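You operate a simulated robot arm through the tools that you are given. There is no shell and no other tool.

The job below is to be done with a simulated robot arm. You get a single attempt, and the scene is never put back.

TASK
Switch the printer off and put its paper away in the PAPER drawer.
Fine: slide the guide right back; shut tray and drawer.
Where things are to end (x, y in the base frame): paper stack within 60 mm of [770, -170].

The check looks at the end state, three seconds after you hand in, the way a careful person would. Anything else that was tipped, shoved, dropped, spilled or broken makes it a failure.

THE ROBOT
A 7-joint arm with a two-finger parallel gripper, fixed in place. Base frame: the origin is at the foot of the arm, x ahead of it, y to its left, z up. Lengths are in mm, angles in rad, forces in N, time in s.
With the tool pointing down near the work surface it reaches from about 100 to 640 mm from the base axis. Its first joint turns from -1.152 to 1.152 rad. Payload 1.57 kg.
The TCP is the grasp point between the finger pads, 30 mm short of the fingertips. In the tool frame z runs along the fingers and y along their closing line. The gripper opens to 80 mm. The fingers are 17 mm wide and 12 mm thick; the gripper's body (40 by 82 mm) begins 80 mm behind the TCP.
Orientation is told as [roll, pitch, yaw] about the base's x, y, z axes, in that order, counted from this pose: with the fingers straight down and closing along the base's y, the tool's x points along the base's -x, its y along +y and its z along -z.

THE INTERFACE
- The arm moves only by the tool play_rows. Its argument "series" is a list of rows, each an object (a shift or turn left out is 0, a gripper value left out holds the last) with "offset": the shift along the base's x, y, z in units of 20 mm (1.0 is 20 mm), a list of three; "rot": the turn, a rotation vector about the base's x, y, z in units of 5 degrees (1.0 is 5 degrees), a list of three; "hand": the closure in counts, from 0 (fully open) to 255 (shut). In form: [{"offset": [x, y, z], "rot": [ax, ay, az], "hand": hand}, ...]. A call has 1 to 20 rows; each row shifts and turns the commanded pose from where the row before left it. A call with a number of a shift or a turn outside -1 to 1 is refused whole. Each row takes 0.2 s and may step no farther than 50 mm and 0.15 rad from the row before; otherwise, or with a gripper value out of range, the whole call is refused. Where a pose cannot be reached the arm comes as near as it can. A force on the tool above 50 N (or 10 N above the force at the start of the call, whichever is more), or a blocked arm, ends the call early, and 0.2 s more pass. Each finger travels about 72 mm/s and halts on what it meets, pressing with about 43 N; the grip force reading is that of the motor and also rises with nothing between the fingers. The clock runs only during rows and for 0.2 s after the last one: add rows that do not move to give the fingers time. The reply holds the time, the measured pose of the TCP, the force on the tool along the base axes, the opening and the grip force, in the units named above and with some noise, with the torque about the TCP (base axes, N m) and any sound that the robot's microphone picked up.
- Cameras (640 x 400 px; columns grow to the right, rows downward): "scene" is fixed at [64.9, 423.6, 1404.6]; the picture's right is [-0.78, -0.63, 0.00], its down [-0.35, 0.44, -0.83] and it looks along [0.52, -0.64, -0.56] (base axes); focal length 262 px, centre (320, 200). "wrist" rides on the gripper at [72, -7, -122] in the tool frame; the picture's right is [0.09, 1.00, 0.00], its down [-0.84, 0.08, -0.54] and it looks along [-0.54, 0.05, 0.84] (tool axes); focal length 238 px, centre (320, 200). There is no depth. A picture from a camera that has moved, and an enlarged one, comes with that camera's place and axes in the base frame and with its lens. The place of the scene camera against the robot may be out by one fixed shift of up to 25 mm in any direction.
- snapshot(camera): a new picture of that camera. It takes no simulated time.
- enlarge(camera, box): a new picture of the part [left, top, right, bottom] of that camera's present view, enlarged. It takes no simulated time.
- finish_job(): hands the job in; it is judged then, once.

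Nothing tells you positions but the pictures and the camera data. Unless the task says otherwise, let go and move clear before handing in.

The tools are called after "Request:" as a command line: name --argument value ..., lists and objects as JSON in quotes. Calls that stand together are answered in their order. play_rows: Moves the arm, as the interface text tells. Its arguments: {"type":"object","properties":{"series":{"type":"array"}},"required":["series"]} The other tools are called the same way: snapshot (camera) takes a picture; enlarge (camera, box) takes an enlarged picture of a part of a camera's view; finish_job () hands the job in.

At the start:

```text
clock: 0.0
tcp_pos: [197.1, -247.5, 1291.3]
ee_rot: [0.0, 0.001, 0.0]
ft_force: [-0.5, -0.3, -0.1]
ft_torque: [0.02, -0.03, -0.01]
grip_width: 79.7
gripper_force: 0.1
```

scene: 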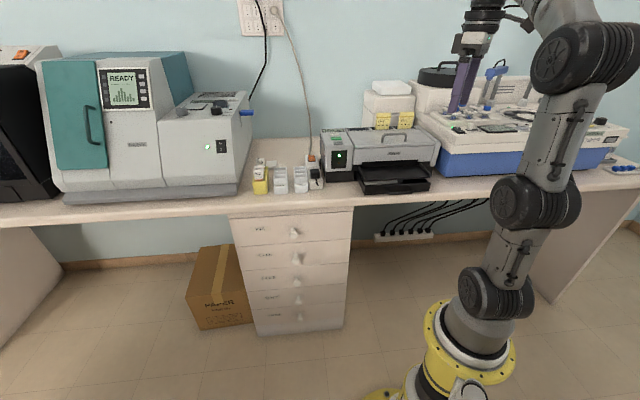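
wrist: 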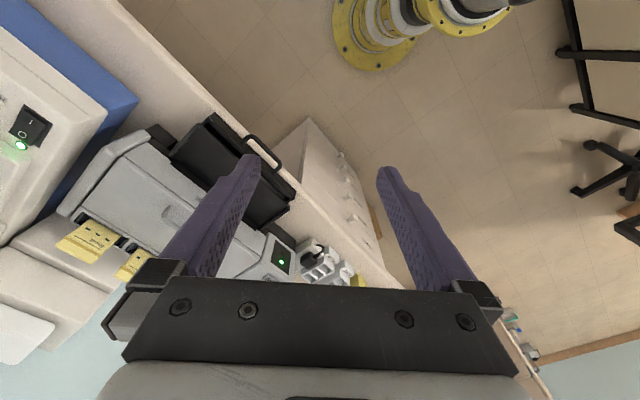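

I see a lab bench with a printer (tray in front), a drawer unit below the bench, and other instruments. I'll look closer at the printer and drawers first.

Request:
enlarge --camera "scene" --box '[300, 70, 460, 220]'

Request:
enlarge --camera "scene" --box '[220, 195, 370, 345]'

Request:
enlarge --camera "wrist" --box '[60, 90, 400, 300]'

Request:
enlarge --camera "scene" --box '[420, 50, 640, 200]'

```text
2.67 times, centred on (380, 145) of scene
camera zoom: at [64.9, 423.6, 1404.6], right [-0.78, -0.63, 0.0], down [-0.35, 0.44, -0.83], along [0.52, -0.64, -0.56], focal length 699 px, centre (160, 347)
```

zoom: 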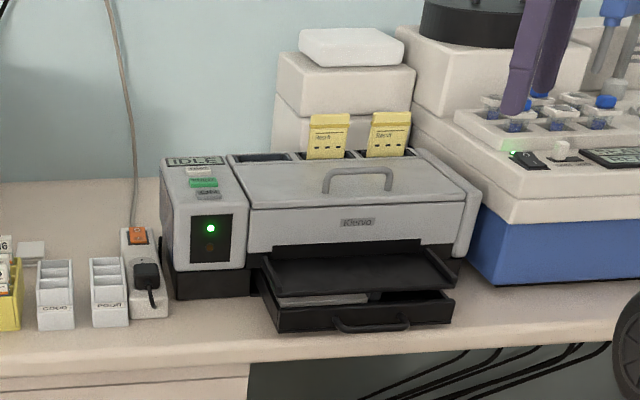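

```text
2.67 times, centred on (295, 270) of scene
camera zoom: at [64.9, 423.6, 1404.6], right [-0.78, -0.63, 0.0], down [-0.35, 0.44, -0.83], along [0.52, -0.64, -0.56], focal length 699 px, centre (387, 13)
```

zoom: 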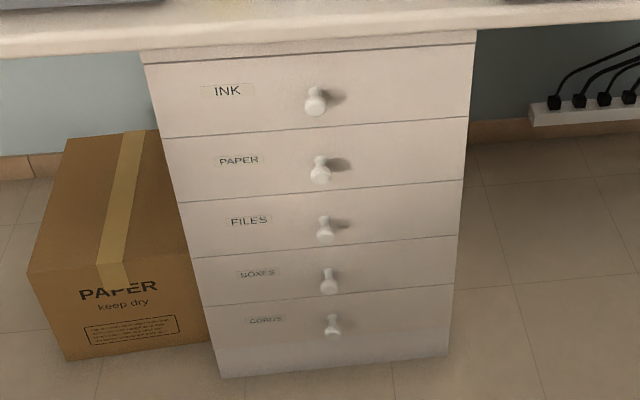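

```text
1.88 times, centred on (230, 195) of wrist
camera zoom: at [124.7, -254.3, 1413.5], right [-0.09, 1.0, 0.0], down [0.84, 0.08, 0.54], along [0.54, 0.05, -0.84], focal length 449 px, centre (489, 209)
```

zoom: 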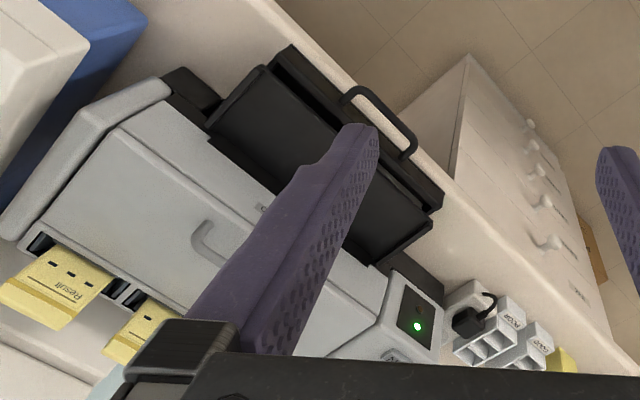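

```text
2.67 times, centred on (530, 125) of scene
camera zoom: at [64.9, 423.6, 1404.6], right [-0.78, -0.63, 0.0], down [-0.35, 0.44, -0.83], along [0.52, -0.64, -0.56], focal length 699 px, centre (-240, 400)
```

zoom: 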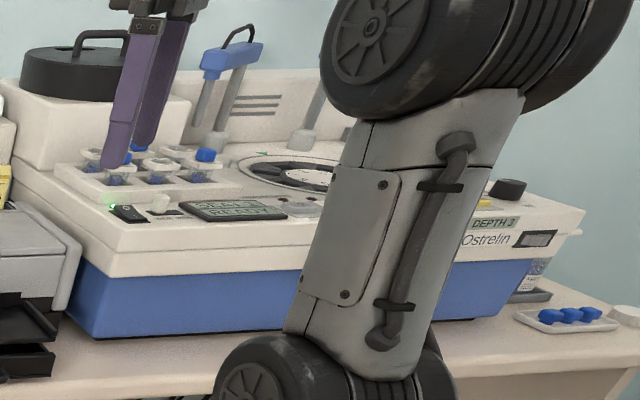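

The printer has a black paper tray partly below an output tray, a panel with a green LED and a few buttons on top; the PAPER drawer is second from the top. I'll zoom in more to read the controls.

Request:
enlarge --camera "scene" --box '[315, 120, 365, 160]'

Request:
enlarge --camera "scene" --box '[355, 155, 435, 200]'

Request:
enlarge --camera "scene" --box '[300, 120, 350, 200]'

Request:
enlarge --camera "wrist" --box '[250, 220, 370, 300]'

Request:
enlarge --camera "wrist" --box '[150, 100, 310, 240]'

```text
10.00 times, centred on (340, 140) of scene
camera zoom: at [64.9, 423.6, 1404.6], right [-0.78, -0.63, 0.0], down [-0.35, 0.44, -0.83], along [0.52, -0.64, -0.56], focal length 2622 px, centre (120, 800)
```

zoom: 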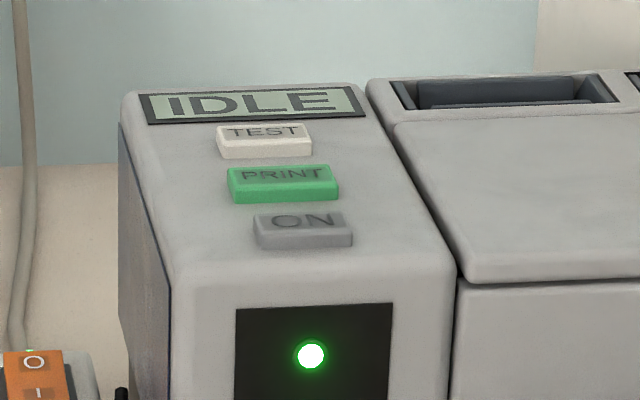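

```text
8.00 times, centred on (395, 178) of scene
camera zoom: at [64.9, 423.6, 1404.6], right [-0.78, -0.63, 0.0], down [-0.35, 0.44, -0.83], along [0.52, -0.64, -0.56], focal length 2098 px, centre (-280, 380)
```

zoom: 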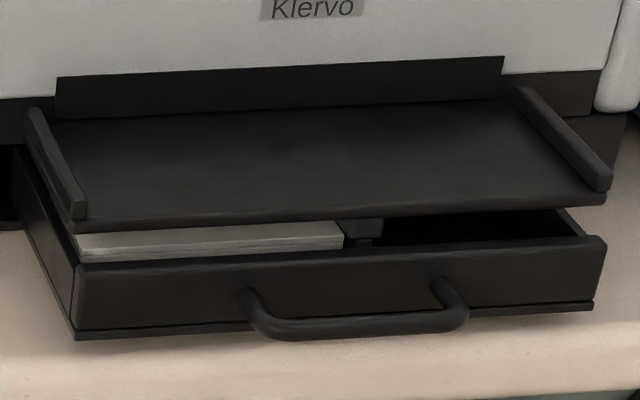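

```text
5.00 times, centred on (325, 160) of scene
camera zoom: at [64.9, 423.6, 1404.6], right [-0.78, -0.63, 0.0], down [-0.35, 0.44, -0.83], along [0.52, -0.64, -0.56], focal length 1311 px, centre (295, 400)
```

zoom: 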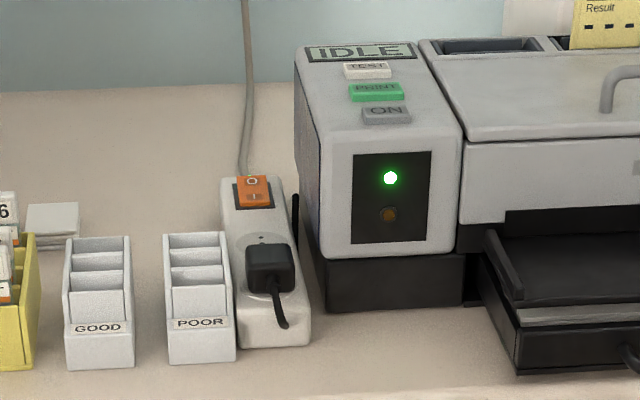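

```text
5.00 times, centred on (310, 260) of wrist
camera zoom: at [124.7, -254.3, 1413.5], right [-0.09, 1.0, 0.0], down [0.84, 0.08, 0.54], along [0.54, 0.05, -0.84], focal length 1192 px, centre (370, -100)
```

zoom: 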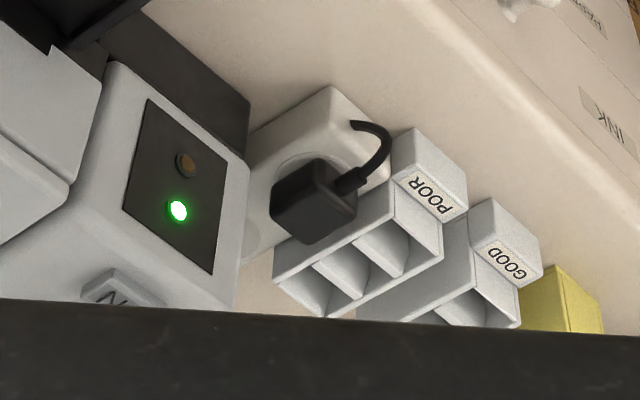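

```text
2.86 times, centred on (230, 170) of wrist
camera zoom: at [124.7, -254.3, 1413.5], right [-0.09, 1.0, 0.0], down [0.84, 0.08, 0.54], along [0.54, 0.05, -0.84], focal length 681 px, centre (577, 286)
```

zoom: 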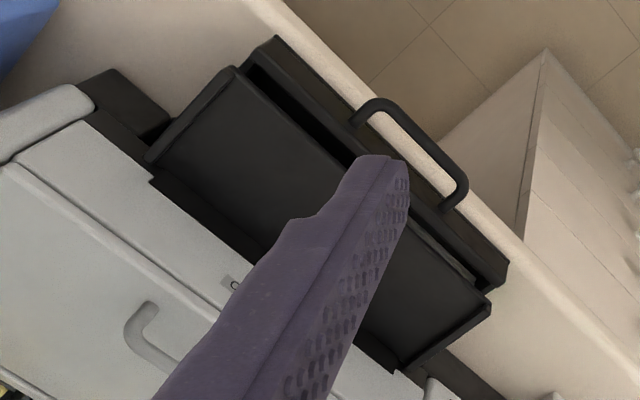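

Triangulating, the bench runs at about 45° in the base frame (along [0.7,0.7]), with the printer around [567,-306] and its front facing the robot. I'll turn the wrist to face the printer squarely and look again.

Request:
play_rows --series '[{"offset": [0.4, 0.4, 0], "rot": [0, 0, -1]}, {"offset": [0.4, 0.4, 0], "rot": [0, 0, -1]}, {"offset": [0.4, 0.4, 0], "rot": [0, 0, -1]}, {"offset": [0.4, 0.4, 0], "rot": [0, 0, -1]}, {"offset": [0.4, 0.4, 0], "rot": [0, 0, -1]}, {"offset": [0.4, 0.4, 0], "rot": [0, 0, -1]}, {"offset": [0.4, 0.4, 0], "rot": [0, 0, -1]}, {"offset": [0.4, 0.4, 0], "rot": [0, 0, -1]}, {"offset": [0.4, 0.4, 0], "rot": [0, 0, -1]}, {}]'

Request:
snapshot --camera "wrist"

Request:
snapshot --camera "scene"

```text
clock: 2.2
tcp_pos: [270.2, -173.9, 1289.3]
ee_rot: [0.0, -0.002, -0.787]
ft_force: [0.6, -0.2, -0.6]
ft_torque: [0.01, -0.02, 0.01]
grip_width: 80.3
gripper_force: 0.1
```

```text
taken
camera wrist: at [213.2, -128.3, 1413.3], right [0.64, 0.77, 0.0], down [0.65, -0.54, 0.54], along [0.42, -0.35, -0.84], focal length 238 px, centre (320, 200)
```

wrist: 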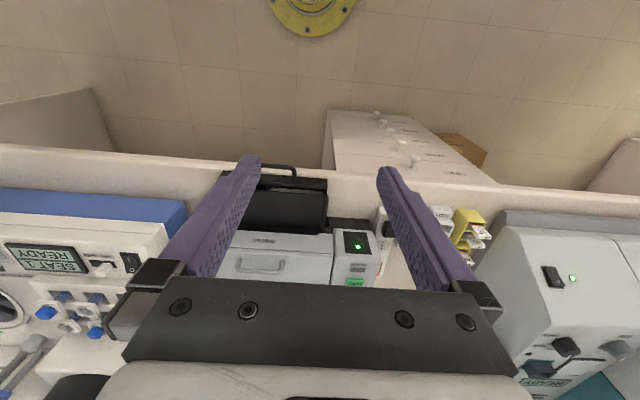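

```text
taken
```

scene: 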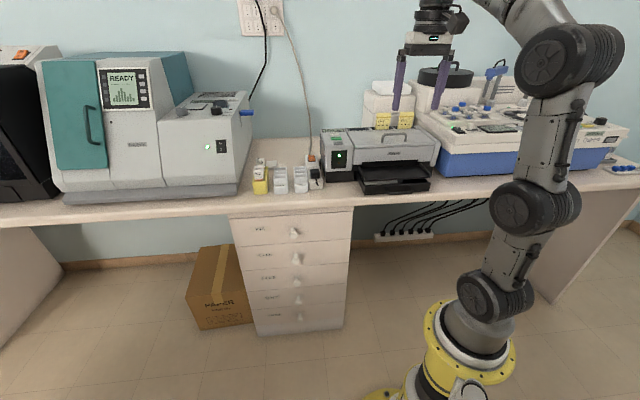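

Request:
enlarge --camera "wrist" --box '[230, 150, 390, 290]'

Request:
enlarge --camera "wrist" --box '[310, 100, 500, 220]'

Request:
enlarge --camera "wrist" --box '[380, 190, 640, 390]'

Request:
enlarge --camera "scene" --box '[240, 140, 330, 200]'

```text
2.86 times, centred on (310, 220) of wrist
camera zoom: at [213.2, -128.3, 1413.3], right [0.64, 0.77, 0.0], down [0.65, -0.54, 0.54], along [0.42, -0.35, -0.84], focal length 681 px, centre (349, 143)
```

zoom: 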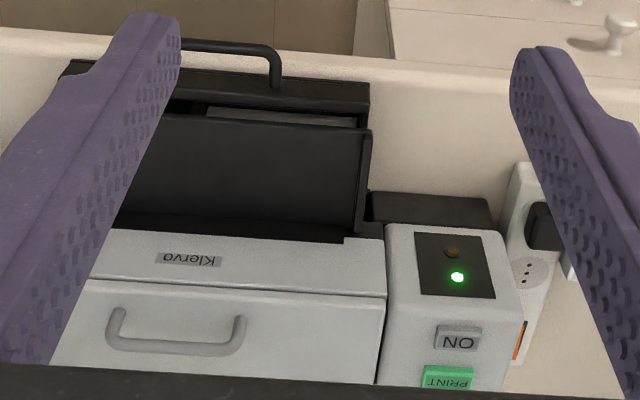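

```text
3.33 times, centred on (405, 160) of wrist
camera zoom: at [213.2, -128.3, 1413.3], right [0.64, 0.77, 0.0], down [0.65, -0.54, 0.54], along [0.42, -0.35, -0.84], focal length 794 px, centre (37, 333)
```

zoom: 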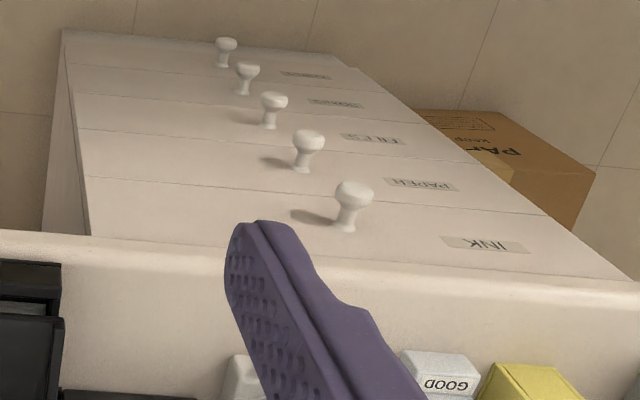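

```text
2.00 times, centred on (510, 290) of wrist
camera zoom: at [213.2, -128.3, 1413.3], right [0.64, 0.77, 0.0], down [0.65, -0.54, 0.54], along [0.42, -0.35, -0.84], focal length 477 px, centre (-60, 20)
```

zoom: 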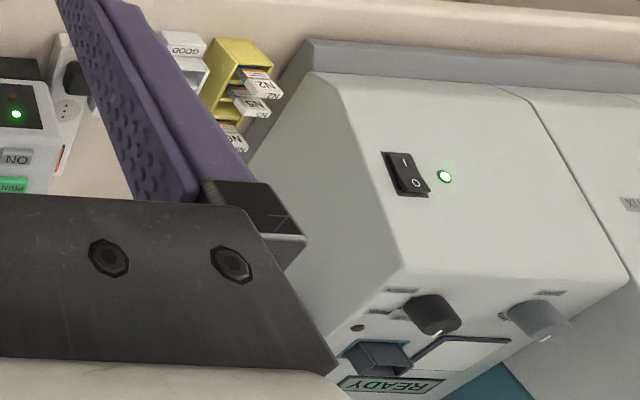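

```text
6.67 times, centred on (285, 170) of scene
camera zoom: at [64.9, 423.6, 1404.6], right [-0.78, -0.63, 0.0], down [-0.35, 0.44, -0.83], along [0.52, -0.64, -0.56], focal length 1748 px, centre (553, 400)
```

zoom: 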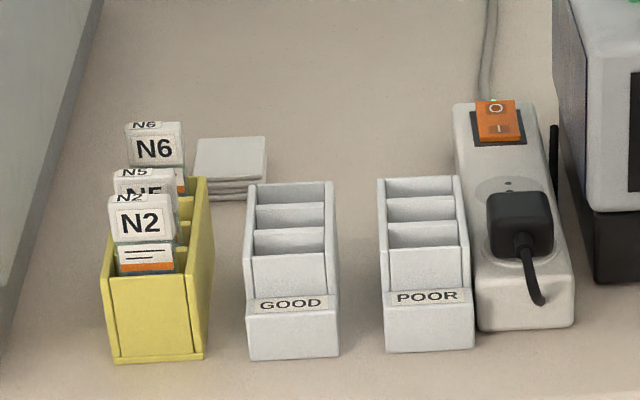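

The printer's panel has an ON button near [589,-332,1049] with a green LED. I'll move in closer with the hand closed to get a second, better wrist view.

Request:
play_rows --series '[{"offset": [0.94, -0.27, -0.3], "hand": 255}, {"offset": [0.94, -0.27, -0.3]}, {"offset": [0.94, -0.27, -0.3]}, {"offset": [0.94, -0.27, -0.3]}, {"offset": [0.94, -0.27, -0.3]}, {"offset": [0.94, -0.27, -0.3]}, {"offset": [0.94, -0.27, -0.3]}, {"offset": [0.94, -0.27, -0.3]}, {}]'

Request:
snapshot --camera "wrist"

Request:
snapshot --camera "scene"

```text
clock: 4.2
tcp_pos: [420.5, -220.4, 1242.0]
ee_rot: [0.001, 0.0, -0.785]
ft_force: [0.6, -0.6, 0.0]
ft_torque: [-0.01, 0.01, 0.0]
grip_width: 0.0
gripper_force: 21.3
```

```text
taken
camera wrist: at [363.7, -173.7, 1364.7], right [0.64, 0.77, 0.0], down [0.65, -0.54, 0.54], along [0.42, -0.35, -0.84], focal length 238 px, centre (320, 200)
```

wrist: 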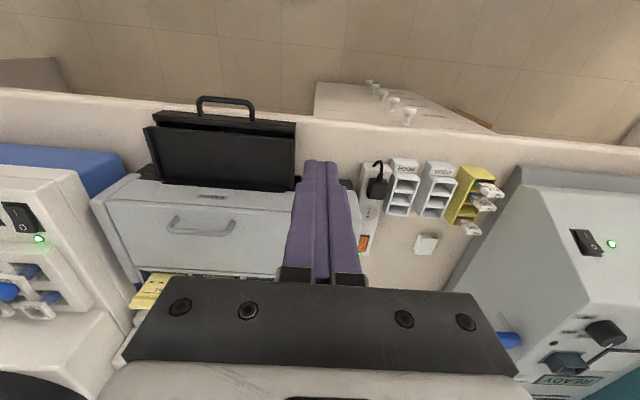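

```text
taken
```

scene: 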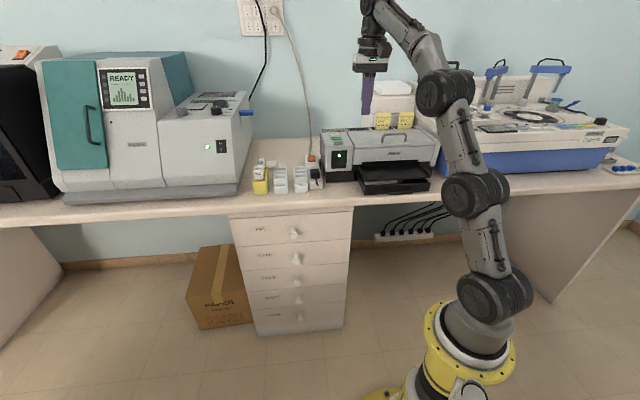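

Request:
enlarge --camera "scene" --box '[340, 60, 400, 130]'

Request:
enlarge --camera "wrist" --box '[80, 80, 330, 280]'

Request:
enlarge --camera "wrist" --box '[340, 60, 520, 280]'

```text
5.71 times, centred on (370, 95) of scene
camera zoom: at [64.9, 423.6, 1404.6], right [-0.78, -0.63, 0.0], down [-0.35, 0.44, -0.83], along [0.52, -0.64, -0.56], focal length 1498 px, centre (34, 800)
```

zoom: 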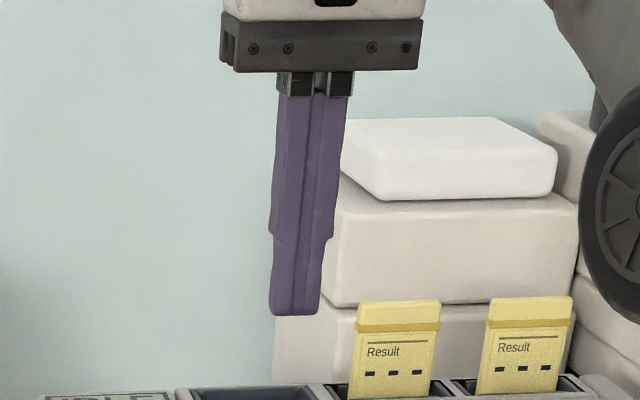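

```text
2.00 times, centred on (205, 180) of wrist
camera zoom: at [363.7, -173.7, 1364.7], right [0.64, 0.77, 0.0], down [0.65, -0.54, 0.54], along [0.42, -0.35, -0.84], focal length 477 px, centre (550, 240)
```

zoom: 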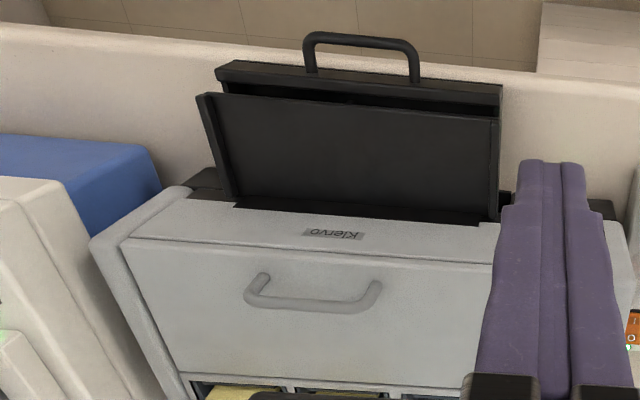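

```text
1.82 times, centred on (430, 170) of wrist
camera zoom: at [363.7, -173.7, 1364.7], right [0.64, 0.77, 0.0], down [0.65, -0.54, 0.54], along [0.42, -0.35, -0.84], focal length 433 px, centre (120, 254)
```

zoom: 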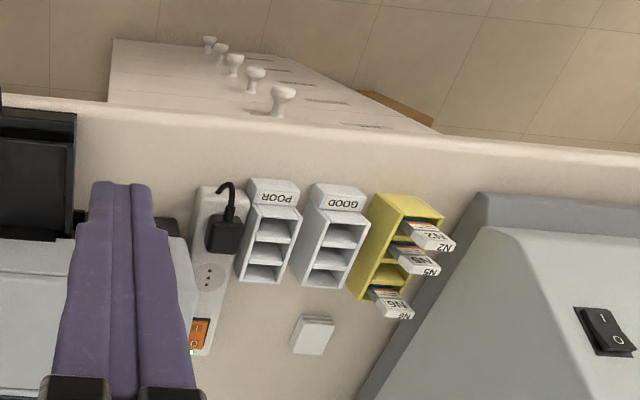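

The scene camera seems shifted about 20 mm upward; corrected, the ON button is at about [579,-326,1060]. I'll tilt the tool 30° forward and look at the button from the side before pressing it.

Request:
play_rows --series '[{"offset": [0.325, -0.7, -0.35], "rot": [-0.707, -0.707, 0]}, {"offset": [0.325, -0.7, -0.35], "rot": [-0.707, -0.707, 0]}, {"offset": [0.325, -0.7, -0.35], "rot": [-0.707, -0.707, 0]}, {"offset": [0.325, -0.7, -0.35], "rot": [-0.707, -0.707, 0]}, {"offset": [0.325, -0.7, -0.35], "rot": [-0.707, -0.707, 0]}, {"offset": [0.325, -0.7, -0.35], "rot": [-0.707, -0.707, 0]}, {}]'

Request:
snapshot --camera "wrist"

Request:
snapshot --camera "scene"

```text
clock: 5.8
tcp_pos: [458.7, -304.7, 1201.4]
ee_rot: [0.0, -0.525, -0.786]
ft_force: [0.1, 0.0, 0.0]
ft_torque: [0.0, 0.02, 0.07]
grip_width: 0.2
gripper_force: 21.3
```

```text
taken
camera wrist: at [365.3, -221.2, 1271.4], right [0.65, 0.76, -0.05], down [0.38, -0.27, 0.89], along [0.66, -0.59, -0.46], focal length 238 px, centre (320, 200)
```

wrist: 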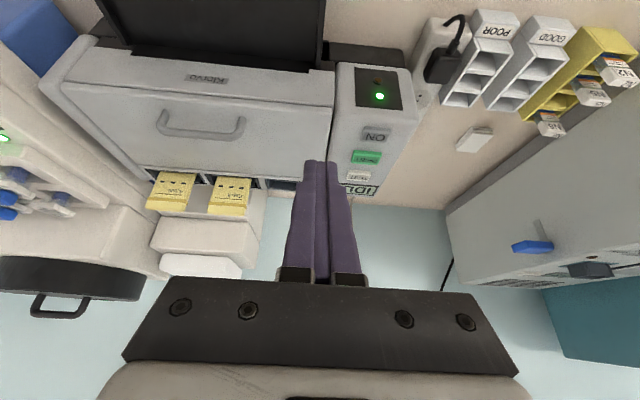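

```text
taken
```

scene: 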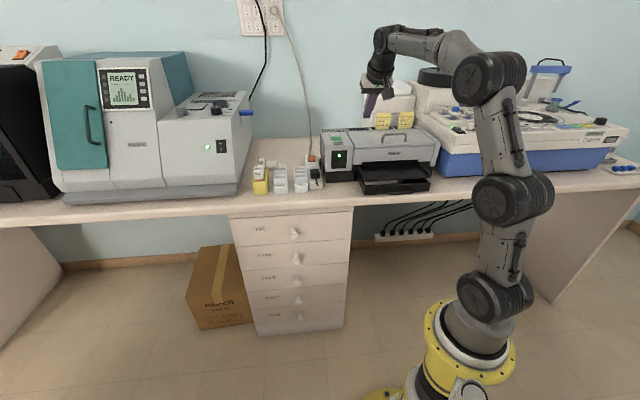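

Request:
enlarge --camera "wrist" --box '[320, 60, 430, 210]'

Request:
enlarge --camera "scene" --box '[350, 60, 450, 130]'

```text
2.67 times, centred on (375, 135) of wrist
camera zoom: at [365.3, -221.2, 1271.4], right [0.65, 0.76, -0.05], down [0.38, -0.27, 0.89], along [0.66, -0.59, -0.46], focal length 636 px, centre (173, 373)
```

zoom: 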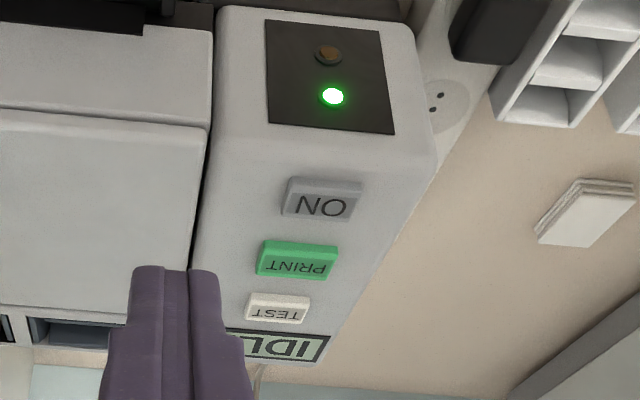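

```text
5.71 times, centred on (400, 95) of scene
camera zoom: at [64.9, 423.6, 1404.6], right [-0.78, -0.63, 0.0], down [-0.35, 0.44, -0.83], along [0.52, -0.64, -0.56], focal length 1498 px, centre (-137, 800)
```

zoom: 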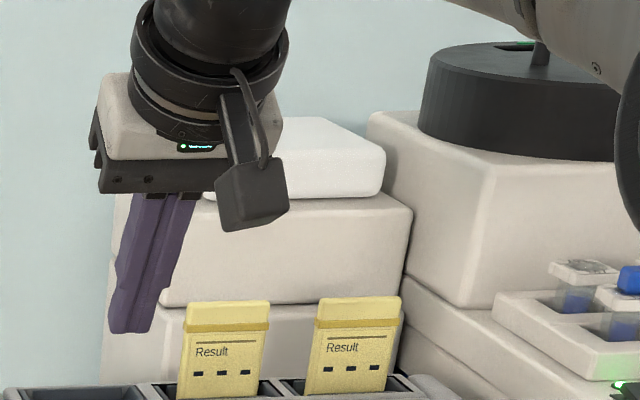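

The ON button triangulates well to about [577,-324,1061]. Moving to hover 40 mm above it.

Request:
play_rows --series '[{"offset": [0.925, -0.1, -0.55]}, {"offset": [0.925, -0.1, -0.55]}, {"offset": [0.925, -0.1, -0.55]}, {"offset": [0.925, -0.1, -0.55]}, {"offset": [0.925, -0.1, -0.55]}, {"offset": [0.925, -0.1, -0.55]}, {}]'

Request:
snapshot --camera "wrist"

Request:
enlarge --camera "scene" --box '[310, 80, 410, 160]'

```text
clock: 7.4
tcp_pos: [570.1, -315.6, 1134.1]
ee_rot: [0.001, -0.524, -0.784]
ft_force: [0.3, 0.3, 0.0]
ft_torque: [0.01, 0.0, 0.02]
grip_width: 0.2
gripper_force: 21.3
```

```text
taken
camera wrist: at [476.6, -232.2, 1204.7], right [0.65, 0.76, -0.05], down [0.38, -0.27, 0.89], along [0.66, -0.59, -0.46], focal length 238 px, centre (320, 200)
```

wrist: 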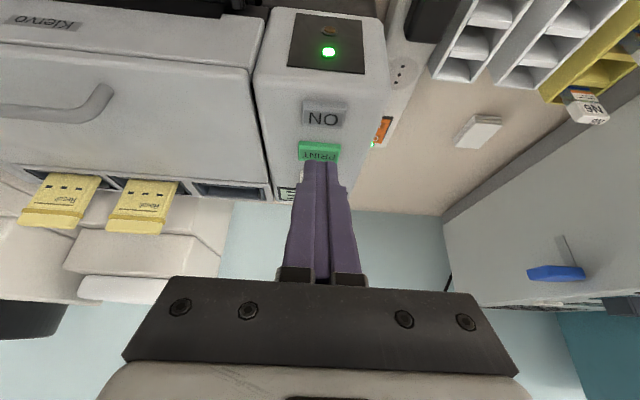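

```text
5.00 times, centred on (360, 120) of scene
camera zoom: at [64.9, 423.6, 1404.6], right [-0.78, -0.63, 0.0], down [-0.35, 0.44, -0.83], along [0.52, -0.64, -0.56], focal length 1311 px, centre (120, 600)
```

zoom: 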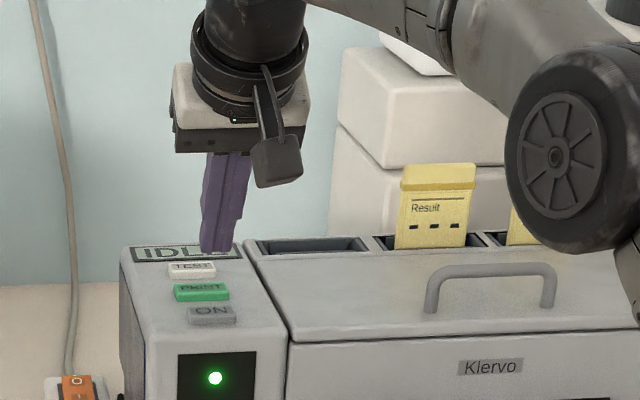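

Hovering; I'll descend 24 mm and check alignment against the ON button again.

Request:
play_rows --series '[{"offset": [0, 0, -0.4]}, {"offset": [0, 0, -0.4]}, {"offset": [0, 0, -0.4]}, {}]'

Request:
enlarge --camera "wrist" --box '[240, 60, 400, 200]'

Request:
enlarge --camera "scene" --box '[320, 110, 370, 150]'

```text
clock: 8.4
tcp_pos: [569.6, -315.9, 1110.2]
ee_rot: [0.001, -0.524, -0.786]
ft_force: [-0.2, 0.4, -0.6]
ft_torque: [-0.01, -0.01, -0.04]
grip_width: 0.0
gripper_force: 20.9
```

```text
2.86 times, centred on (320, 130) of wrist
camera zoom: at [477.1, -232.9, 1180.8], right [0.65, 0.76, -0.05], down [0.38, -0.27, 0.89], along [0.66, -0.59, -0.46], focal length 681 px, centre (320, 400)
```

zoom: 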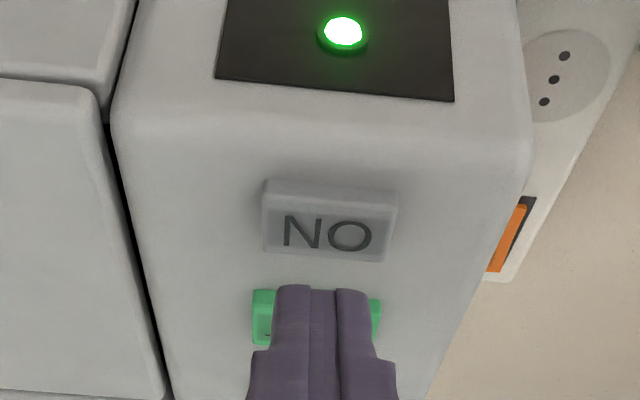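

```text
10.00 times, centred on (345, 130) of scene
camera zoom: at [64.9, 423.6, 1404.6], right [-0.78, -0.63, 0.0], down [-0.35, 0.44, -0.83], along [0.52, -0.64, -0.56], focal length 2622 px, centre (70, 900)
```

zoom: 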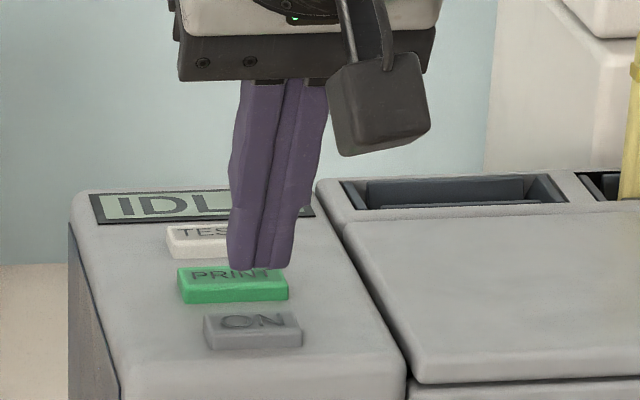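

Alignment with ON looks right (contact corner about centred). Descending in small steps to press.

Request:
play_rows --series '[{"offset": [-0.05, 0.05, -0.25]}, {"offset": [-0.05, 0.05, -0.25]}, {"offset": [0, 0, -0.2]}, {"offset": [0, 0, -0.1]}]'

Request:
enlarge --camera "wrist" --box '[240, 60, 400, 200]'

Request:
enlarge --camera "scene" --box '[320, 110, 370, 150]'

```text
clock: 9.4
tcp_pos: [569.4, -314.3, 1095.8]
ee_rot: [0.0, -0.523, -0.785]
ft_force: [-0.3, 1.1, -0.1]
ft_torque: [0.01, 0.01, 0.01]
grip_width: 0.2
gripper_force: 21.2
```

```text
2.86 times, centred on (320, 130) of wrist
camera zoom: at [475.7, -230.7, 1165.6], right [0.65, 0.76, -0.05], down [0.38, -0.27, 0.89], along [0.66, -0.59, -0.46], focal length 681 px, centre (320, 400)
```

zoom: 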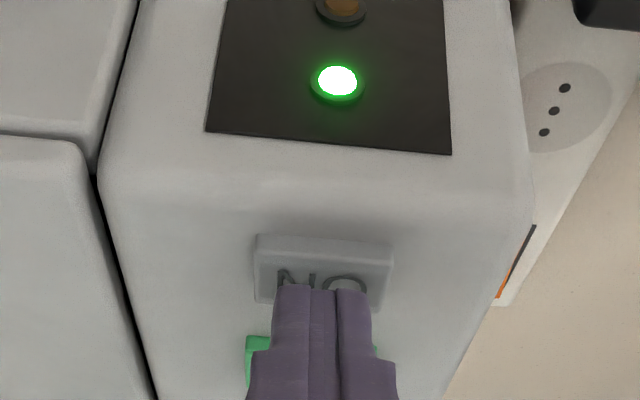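

```text
10.00 times, centred on (345, 130) of scene
camera zoom: at [64.9, 423.6, 1404.6], right [-0.78, -0.63, 0.0], down [-0.35, 0.44, -0.83], along [0.52, -0.64, -0.56], focal length 2622 px, centre (70, 900)
```

zoom: 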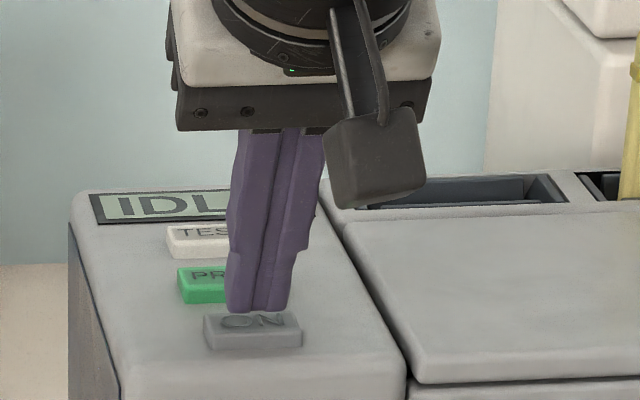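

The fingertips are right over ON now. Pressing in 2 mm steps, then backing off.

Request:
play_rows --series '[{"offset": [0, 0, -0.1]}, {"offset": [0, 0, -0.1]}, {"offset": [0, 0, -0.1]}]'

Request:
enlarge --camera "scene" --box '[320, 110, 370, 150]'

Request:
enlarge --camera "wrist" --box '[240, 60, 400, 200]'

```text
clock: 10.2
tcp_pos: [568.1, -314.0, 1090.1]
ee_rot: [0.001, -0.525, -0.785]
ft_force: [-0.5, -0.5, 2.1]
ft_torque: [-0.02, 0.0, -0.03]
grip_width: 0.0
gripper_force: 21.3
heard: click
```

```text
10.00 times, centred on (345, 130) of scene
camera zoom: at [64.9, 423.6, 1404.6], right [-0.78, -0.63, 0.0], down [-0.35, 0.44, -0.83], along [0.52, -0.64, -0.56], focal length 2622 px, centre (70, 900)
```

zoom: 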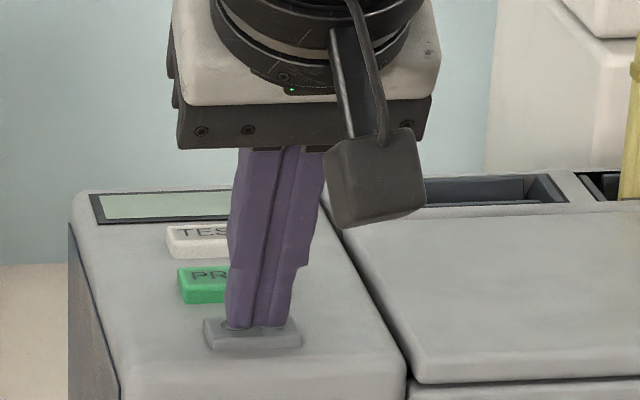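

```text
2.86 times, centred on (320, 130) of wrist
camera zoom: at [475.4, -230.9, 1159.5], right [0.65, 0.76, -0.05], down [0.37, -0.27, 0.89], along [0.66, -0.59, -0.46], focal length 681 px, centre (320, 400)
```

zoom: 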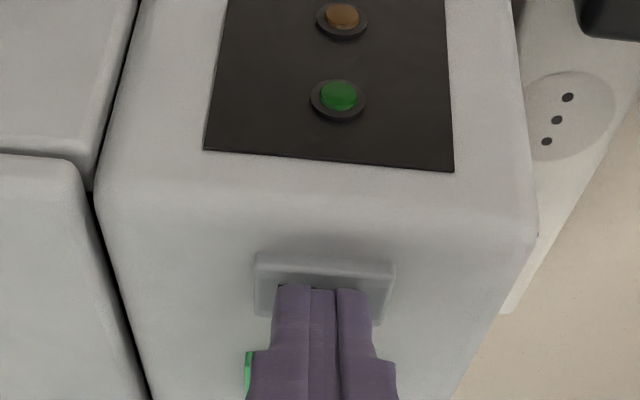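

The click turned the LED and display off: the printer is off. Now I'll back up, level the tool and move above the tray handle (about [320,-350,923]) to look at it.

Request:
play_rows --series '[{"offset": [0, 0, 1]}, {"offset": [0, 0, 1]}, {"offset": [0, 0, 1]}, {"offset": [0, 0, 1]}, {"offset": [-1, 0.2, 0.3], "rot": [0.707, 0.707, 0]}, {"offset": [-1, 0.2, 0.3], "rot": [0.707, 0.707, 0]}, {"offset": [-1, 0.2, 0.3], "rot": [0.707, 0.707, 0]}, {"offset": [-1, 0.2, 0.3], "rot": [0.707, 0.707, 0]}, {"offset": [-1, 0.2, 0.3], "rot": [0.707, 0.707, 0]}, {"offset": [-1, 0.2, 0.3], "rot": [0.707, 0.707, 0]}, {"offset": [-1, 0, 0]}, {"offset": [-1, 0, 0]}, {"offset": [-1, 0, 0]}, {"offset": [-1, 0, 0]}, {"offset": [-1, 0, 0]}, {"offset": [-1, 0, 0]}, {}]'

Request:
snapshot --camera "wrist"

Request:
snapshot --camera "scene"

```text
clock: 13.8
tcp_pos: [318.9, -284.5, 1197.7]
ee_rot: [0.0, 0.0, -0.785]
ft_force: [0.4, -0.7, 0.6]
ft_torque: [-0.01, 0.0, 0.03]
grip_width: 0.3
gripper_force: 21.1
out of reach, approached as far as the arm can: row 9, 10
```

```text
taken
camera wrist: at [263.5, -237.0, 1319.8], right [0.64, 0.77, 0.0], down [0.65, -0.54, 0.54], along [0.42, -0.35, -0.84], focal length 238 px, centre (320, 200)
```

wrist: 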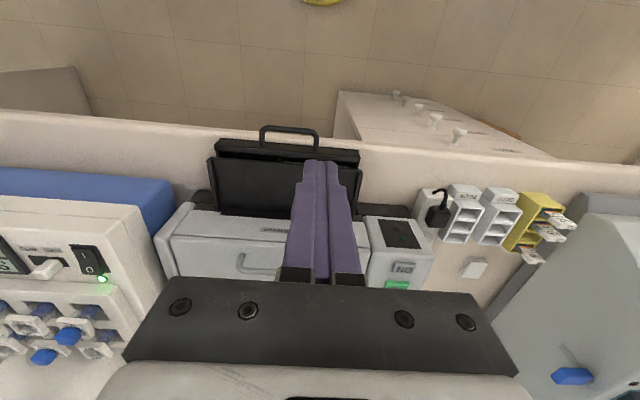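

```text
taken
```

scene: 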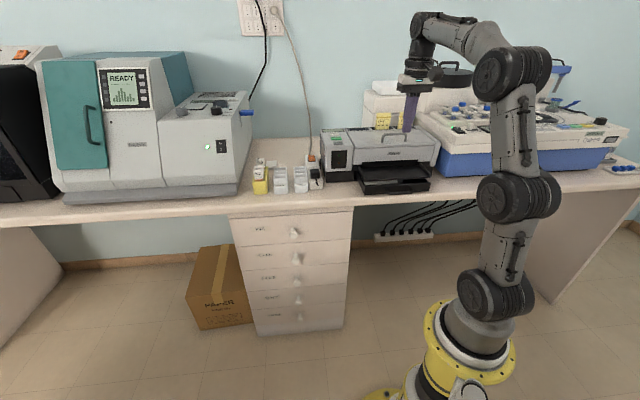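

The tray handle is in view. I'll rotate the gripper 90° so the fingers close across the handle bar, moving above it.

Request:
play_rows --series '[{"offset": [0, -0.18, -0.3], "rot": [0, 0, 1], "hand": 180}, {"offset": [0, -0.18, -0.3], "rot": [0, 0, 1]}, {"offset": [0, -0.18, -0.3], "rot": [0, 0, 1]}, {"offset": [0, -0.18, -0.3], "rot": [0, 0, 1]}, {"offset": [0, -0.18, -0.3], "rot": [0, 0, 1]}, {"offset": [0, -0.18, -0.3], "rot": [0, 0, 1]}, {"offset": [0, -0.18, -0.3], "rot": [0, 0, 1]}, {"offset": [0, -0.18, -0.3], "rot": [0, 0, 1]}, {"offset": [0, -0.18, -0.3], "rot": [0, 0, 1]}, {"offset": [0, -0.18, -0.3], "rot": [0, 0, 1]}, {"offset": [0, -0.18, -0.3], "rot": [0, 0, 1]}, {"offset": [0, -0.18, -0.3], "rot": [0, 0, 1]}, {"offset": [0, -0.18, -0.3], "rot": [0, 0, 1]}, {"offset": [0, -0.18, -0.3], "rot": [0, 0, 1]}, {"offset": [0, -0.18, -0.3], "rot": [0, 0, 1]}, {"offset": [0, -0.18, -0.3], "rot": [0, 0, 1]}, {"offset": [0, -0.18, -0.3], "rot": [0, 0, 1]}, {"offset": [0, -0.18, -0.3], "rot": [0, 0, 1]}, {}]'

Request:
snapshot --camera "wrist"

Request:
snapshot --camera "scene"

```text
clock: 17.8
tcp_pos: [321.6, -349.6, 1088.8]
ee_rot: [0.0, 0.0, 0.788]
ft_force: [0.6, -1.1, -0.3]
ft_torque: [0.01, 0.0, -0.01]
grip_width: 23.7
gripper_force: 0.1
```

```text
taken
camera wrist: at [274.3, -404.8, 1211.9], right [-0.77, 0.64, 0.0], down [0.54, 0.65, 0.54], along [0.35, 0.42, -0.84], focal length 238 px, centre (320, 200)
```

wrist: 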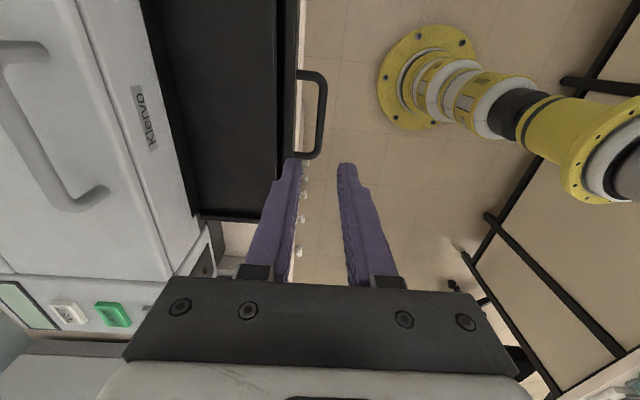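

```text
taken
```

scene: 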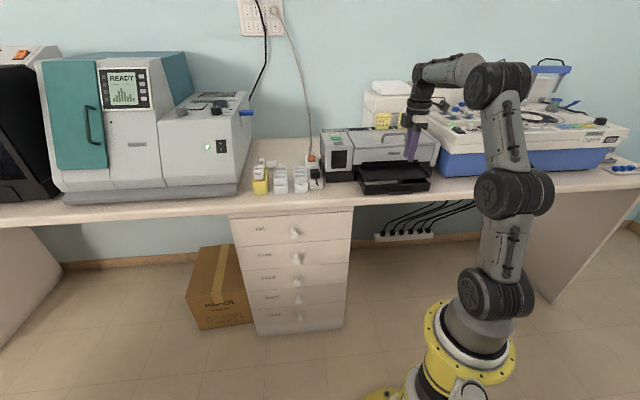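

Request:
enlarge --camera "wrist" --box '[240, 40, 380, 180]'

Request:
enlarge --camera "scene" --box '[350, 110, 450, 210]'

```text
2.86 times, centred on (310, 110) of wrist
camera zoom: at [274.3, -404.8, 1211.9], right [-0.77, 0.64, 0.0], down [0.54, 0.65, 0.54], along [0.35, 0.42, -0.84], focal length 681 px, centre (349, 457)
```

zoom: 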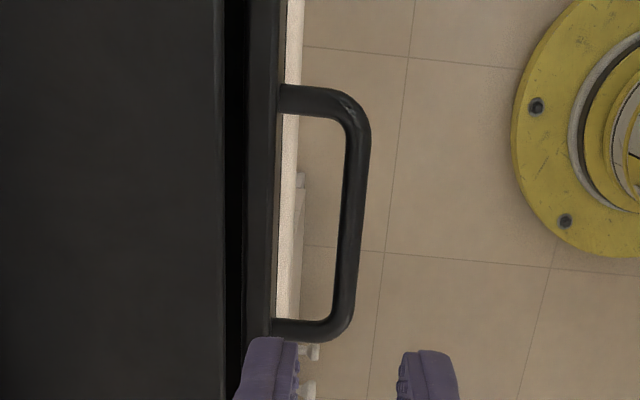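

```text
4.00 times, centred on (400, 160) of scene
camera zoom: at [64.9, 423.6, 1404.6], right [-0.78, -0.63, 0.0], down [-0.35, 0.44, -0.83], along [0.52, -0.64, -0.56], focal length 1049 px, centre (0, 360)
```

zoom: 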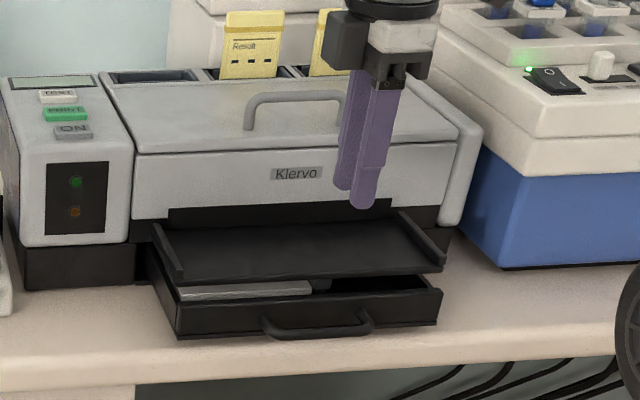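

The fingers straddle the handle bar correctly (bar at about n=473, z≈923). Descending over it, watching the force.

Request:
play_rows --series '[{"offset": [0, 0, -1]}, {"offset": [0, 0, -1]}, {"offset": [0, 0, -1]}, {"offset": [0, 0, -1]}, {"offset": [0, 0, -1]}, {"offset": [0, 0, -0.8]}, {}]'

Request:
enlarge --camera "wrist" --box '[220, 60, 420, 220]'

Request:
enlarge --camera "scene" --box '[360, 140, 440, 210]'

```text
clock: 19.4
tcp_pos: [320.9, -349.6, 971.2]
ee_rot: [-0.001, 0.0, 0.785]
ft_force: [0.3, -0.4, -0.8]
ft_torque: [0.01, 0.0, -0.01]
grip_width: 23.2
gripper_force: 0.1
```

```text
2.50 times, centred on (320, 140) of wrist
camera zoom: at [273.4, -404.5, 1094.9], right [-0.77, 0.64, 0.0], down [0.54, 0.65, 0.54], along [0.35, 0.42, -0.84], focal length 596 px, centre (320, 350)
```

zoom: 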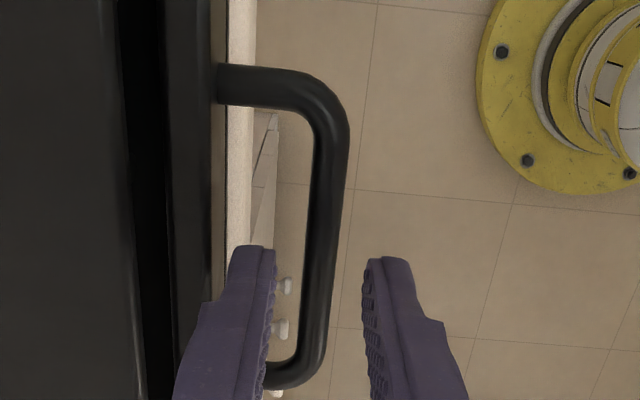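

```text
5.71 times, centred on (400, 175) of scene
camera zoom: at [64.9, 423.6, 1404.6], right [-0.78, -0.63, 0.0], down [-0.35, 0.44, -0.83], along [0.52, -0.64, -0.56], focal length 1498 px, centre (-137, 343)
```

zoom: 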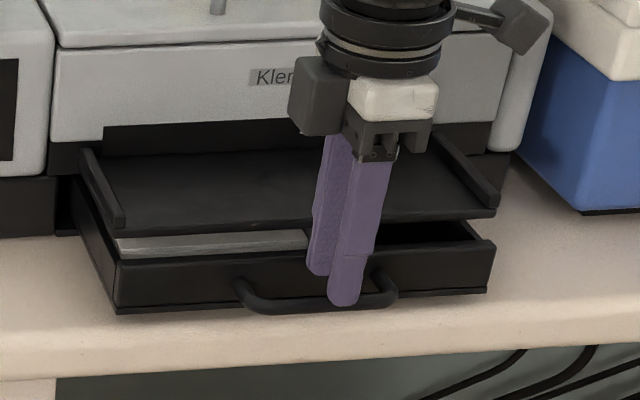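

The bar sits between the fingers. Descending 32 mm more, then closing.

Request:
play_rows --series '[{"offset": [0, 0, -0.6]}, {"offset": [0, 0, -0.5]}, {"offset": [0, 0, -0.5]}, {}, {"hand": 255}, {}, {}]'

Request:
enlarge --camera "wrist" --box '[220, 60, 420, 220]'

Request:
enlarge --camera "scene" --box '[360, 140, 440, 210]'

```text
clock: 21.0
tcp_pos: [320.8, -349.4, 941.4]
ee_rot: [0.0, 0.0, 0.786]
ft_force: [1.8, -2.1, -4.0]
ft_torque: [-0.09, 0.01, 0.44]
grip_width: 9.7
gripper_force: 27.5
```

```text
2.50 times, centred on (320, 140) of wrist
camera zoom: at [273.1, -404.2, 1064.1], right [-0.77, 0.64, 0.0], down [0.54, 0.65, 0.54], along [0.35, 0.42, -0.84], focal length 596 px, centre (320, 350)
```

zoom: 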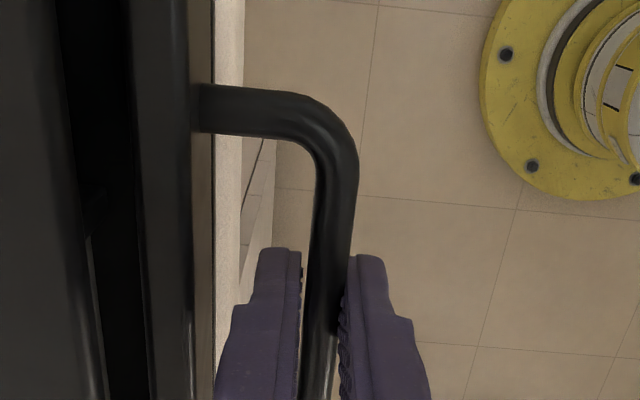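

```text
5.71 times, centred on (400, 175) of scene
camera zoom: at [65.0, 423.5, 1404.6], right [-0.78, -0.63, 0.0], down [-0.35, 0.44, -0.83], along [0.52, -0.64, -0.56], focal length 1498 px, centre (-137, 343)
```

zoom: 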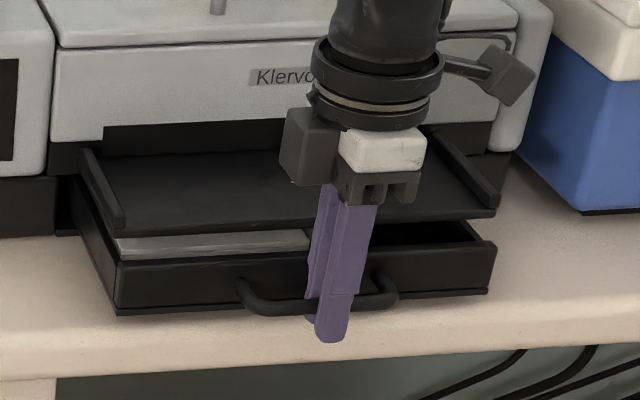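

Handle gripped (9.7 mm). Pulling the tray out toward the robot in steps.

Request:
play_rows --series '[{"offset": [-0.3, 0.3, 0]}, {"offset": [-0.5, 0.5, 0]}, {"offset": [-0.5, 0.5, 0]}, {"offset": [-0.5, 0.5, 0]}, {"offset": [-0.5, 0.5, 0]}, {}]'

Request:
snapshot --camera "wrist"

Request:
enlarge --camera "scene" --box '[350, 130, 450, 220]'

```text
clock: 22.4
tcp_pos: [275.1, -303.4, 941.3]
ee_rot: [-0.001, -0.001, 0.787]
ft_force: [-3.2, -4.3, -3.6]
ft_torque: [-0.18, 0.17, 0.42]
grip_width: 9.5
gripper_force: 27.9
```

```text
taken
camera wrist: at [227.5, -358.6, 1064.1], right [-0.77, 0.64, 0.0], down [0.54, 0.65, 0.54], along [0.35, 0.42, -0.84], focal length 238 px, centre (320, 200)
```

wrist: 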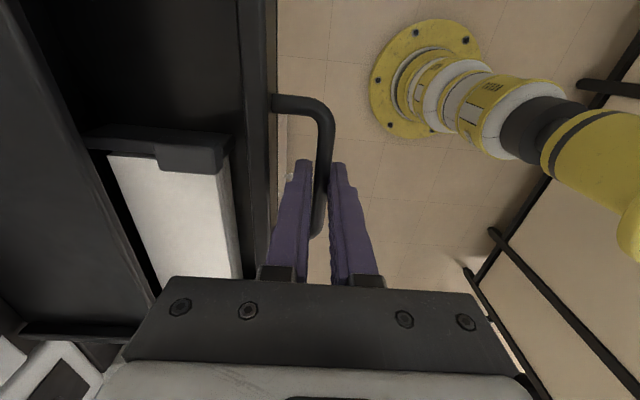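

```text
4.44 times, centred on (400, 175) of scene
camera zoom: at [64.9, 423.5, 1404.6], right [-0.78, -0.63, 0.0], down [-0.35, 0.44, -0.83], along [0.52, -0.64, -0.56], focal length 1165 px, centre (-36, 311)
```

zoom: 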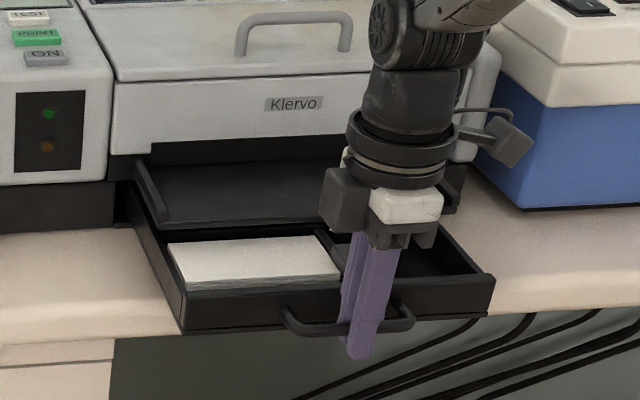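

The tray slides easily and the paper stack with a guide beside it is appearing. Pulling further.

Request:
play_rows --series '[{"offset": [-0.5, 0.5, 0]}, {"offset": [-0.5, 0.5, 0]}, {"offset": [-0.5, 0.5, 0]}, {"offset": [-0.5, 0.5, 0]}, {}]'

Request:
snapshot --camera "wrist"

Request:
enlarge --camera "scene" --box '[350, 130, 450, 220]'

```text
clock: 23.6
tcp_pos: [234.6, -262.6, 941.6]
ee_rot: [0.003, 0.0, 0.786]
ft_force: [-6.9, -8.9, -12.0]
ft_torque: [-0.38, 0.33, 0.43]
grip_width: 9.8
gripper_force: 28.1
```

```text
taken
camera wrist: at [187.2, -318.2, 1064.1], right [-0.77, 0.64, 0.0], down [0.54, 0.65, 0.54], along [0.35, 0.42, -0.84], focal length 238 px, centre (320, 200)
```

wrist: 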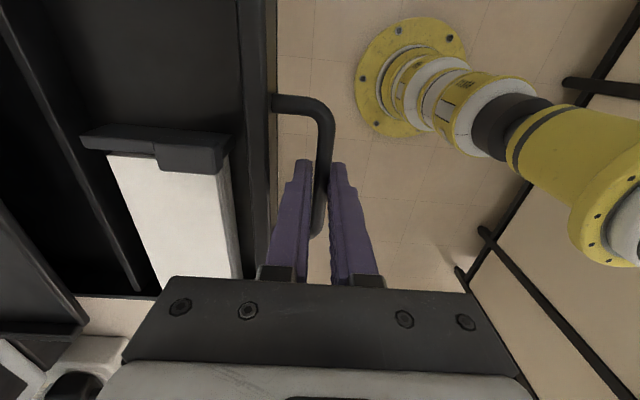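

```text
4.44 times, centred on (400, 175) of scene
camera zoom: at [64.8, 423.3, 1404.7], right [-0.78, -0.63, 0.0], down [-0.35, 0.44, -0.83], along [0.52, -0.64, -0.56], focal length 1165 px, centre (-36, 311)
```

zoom: 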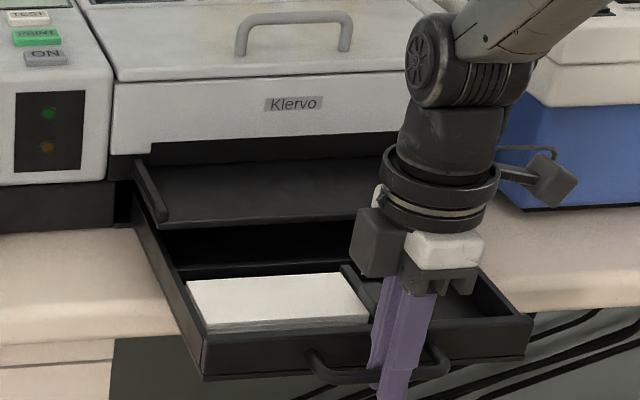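

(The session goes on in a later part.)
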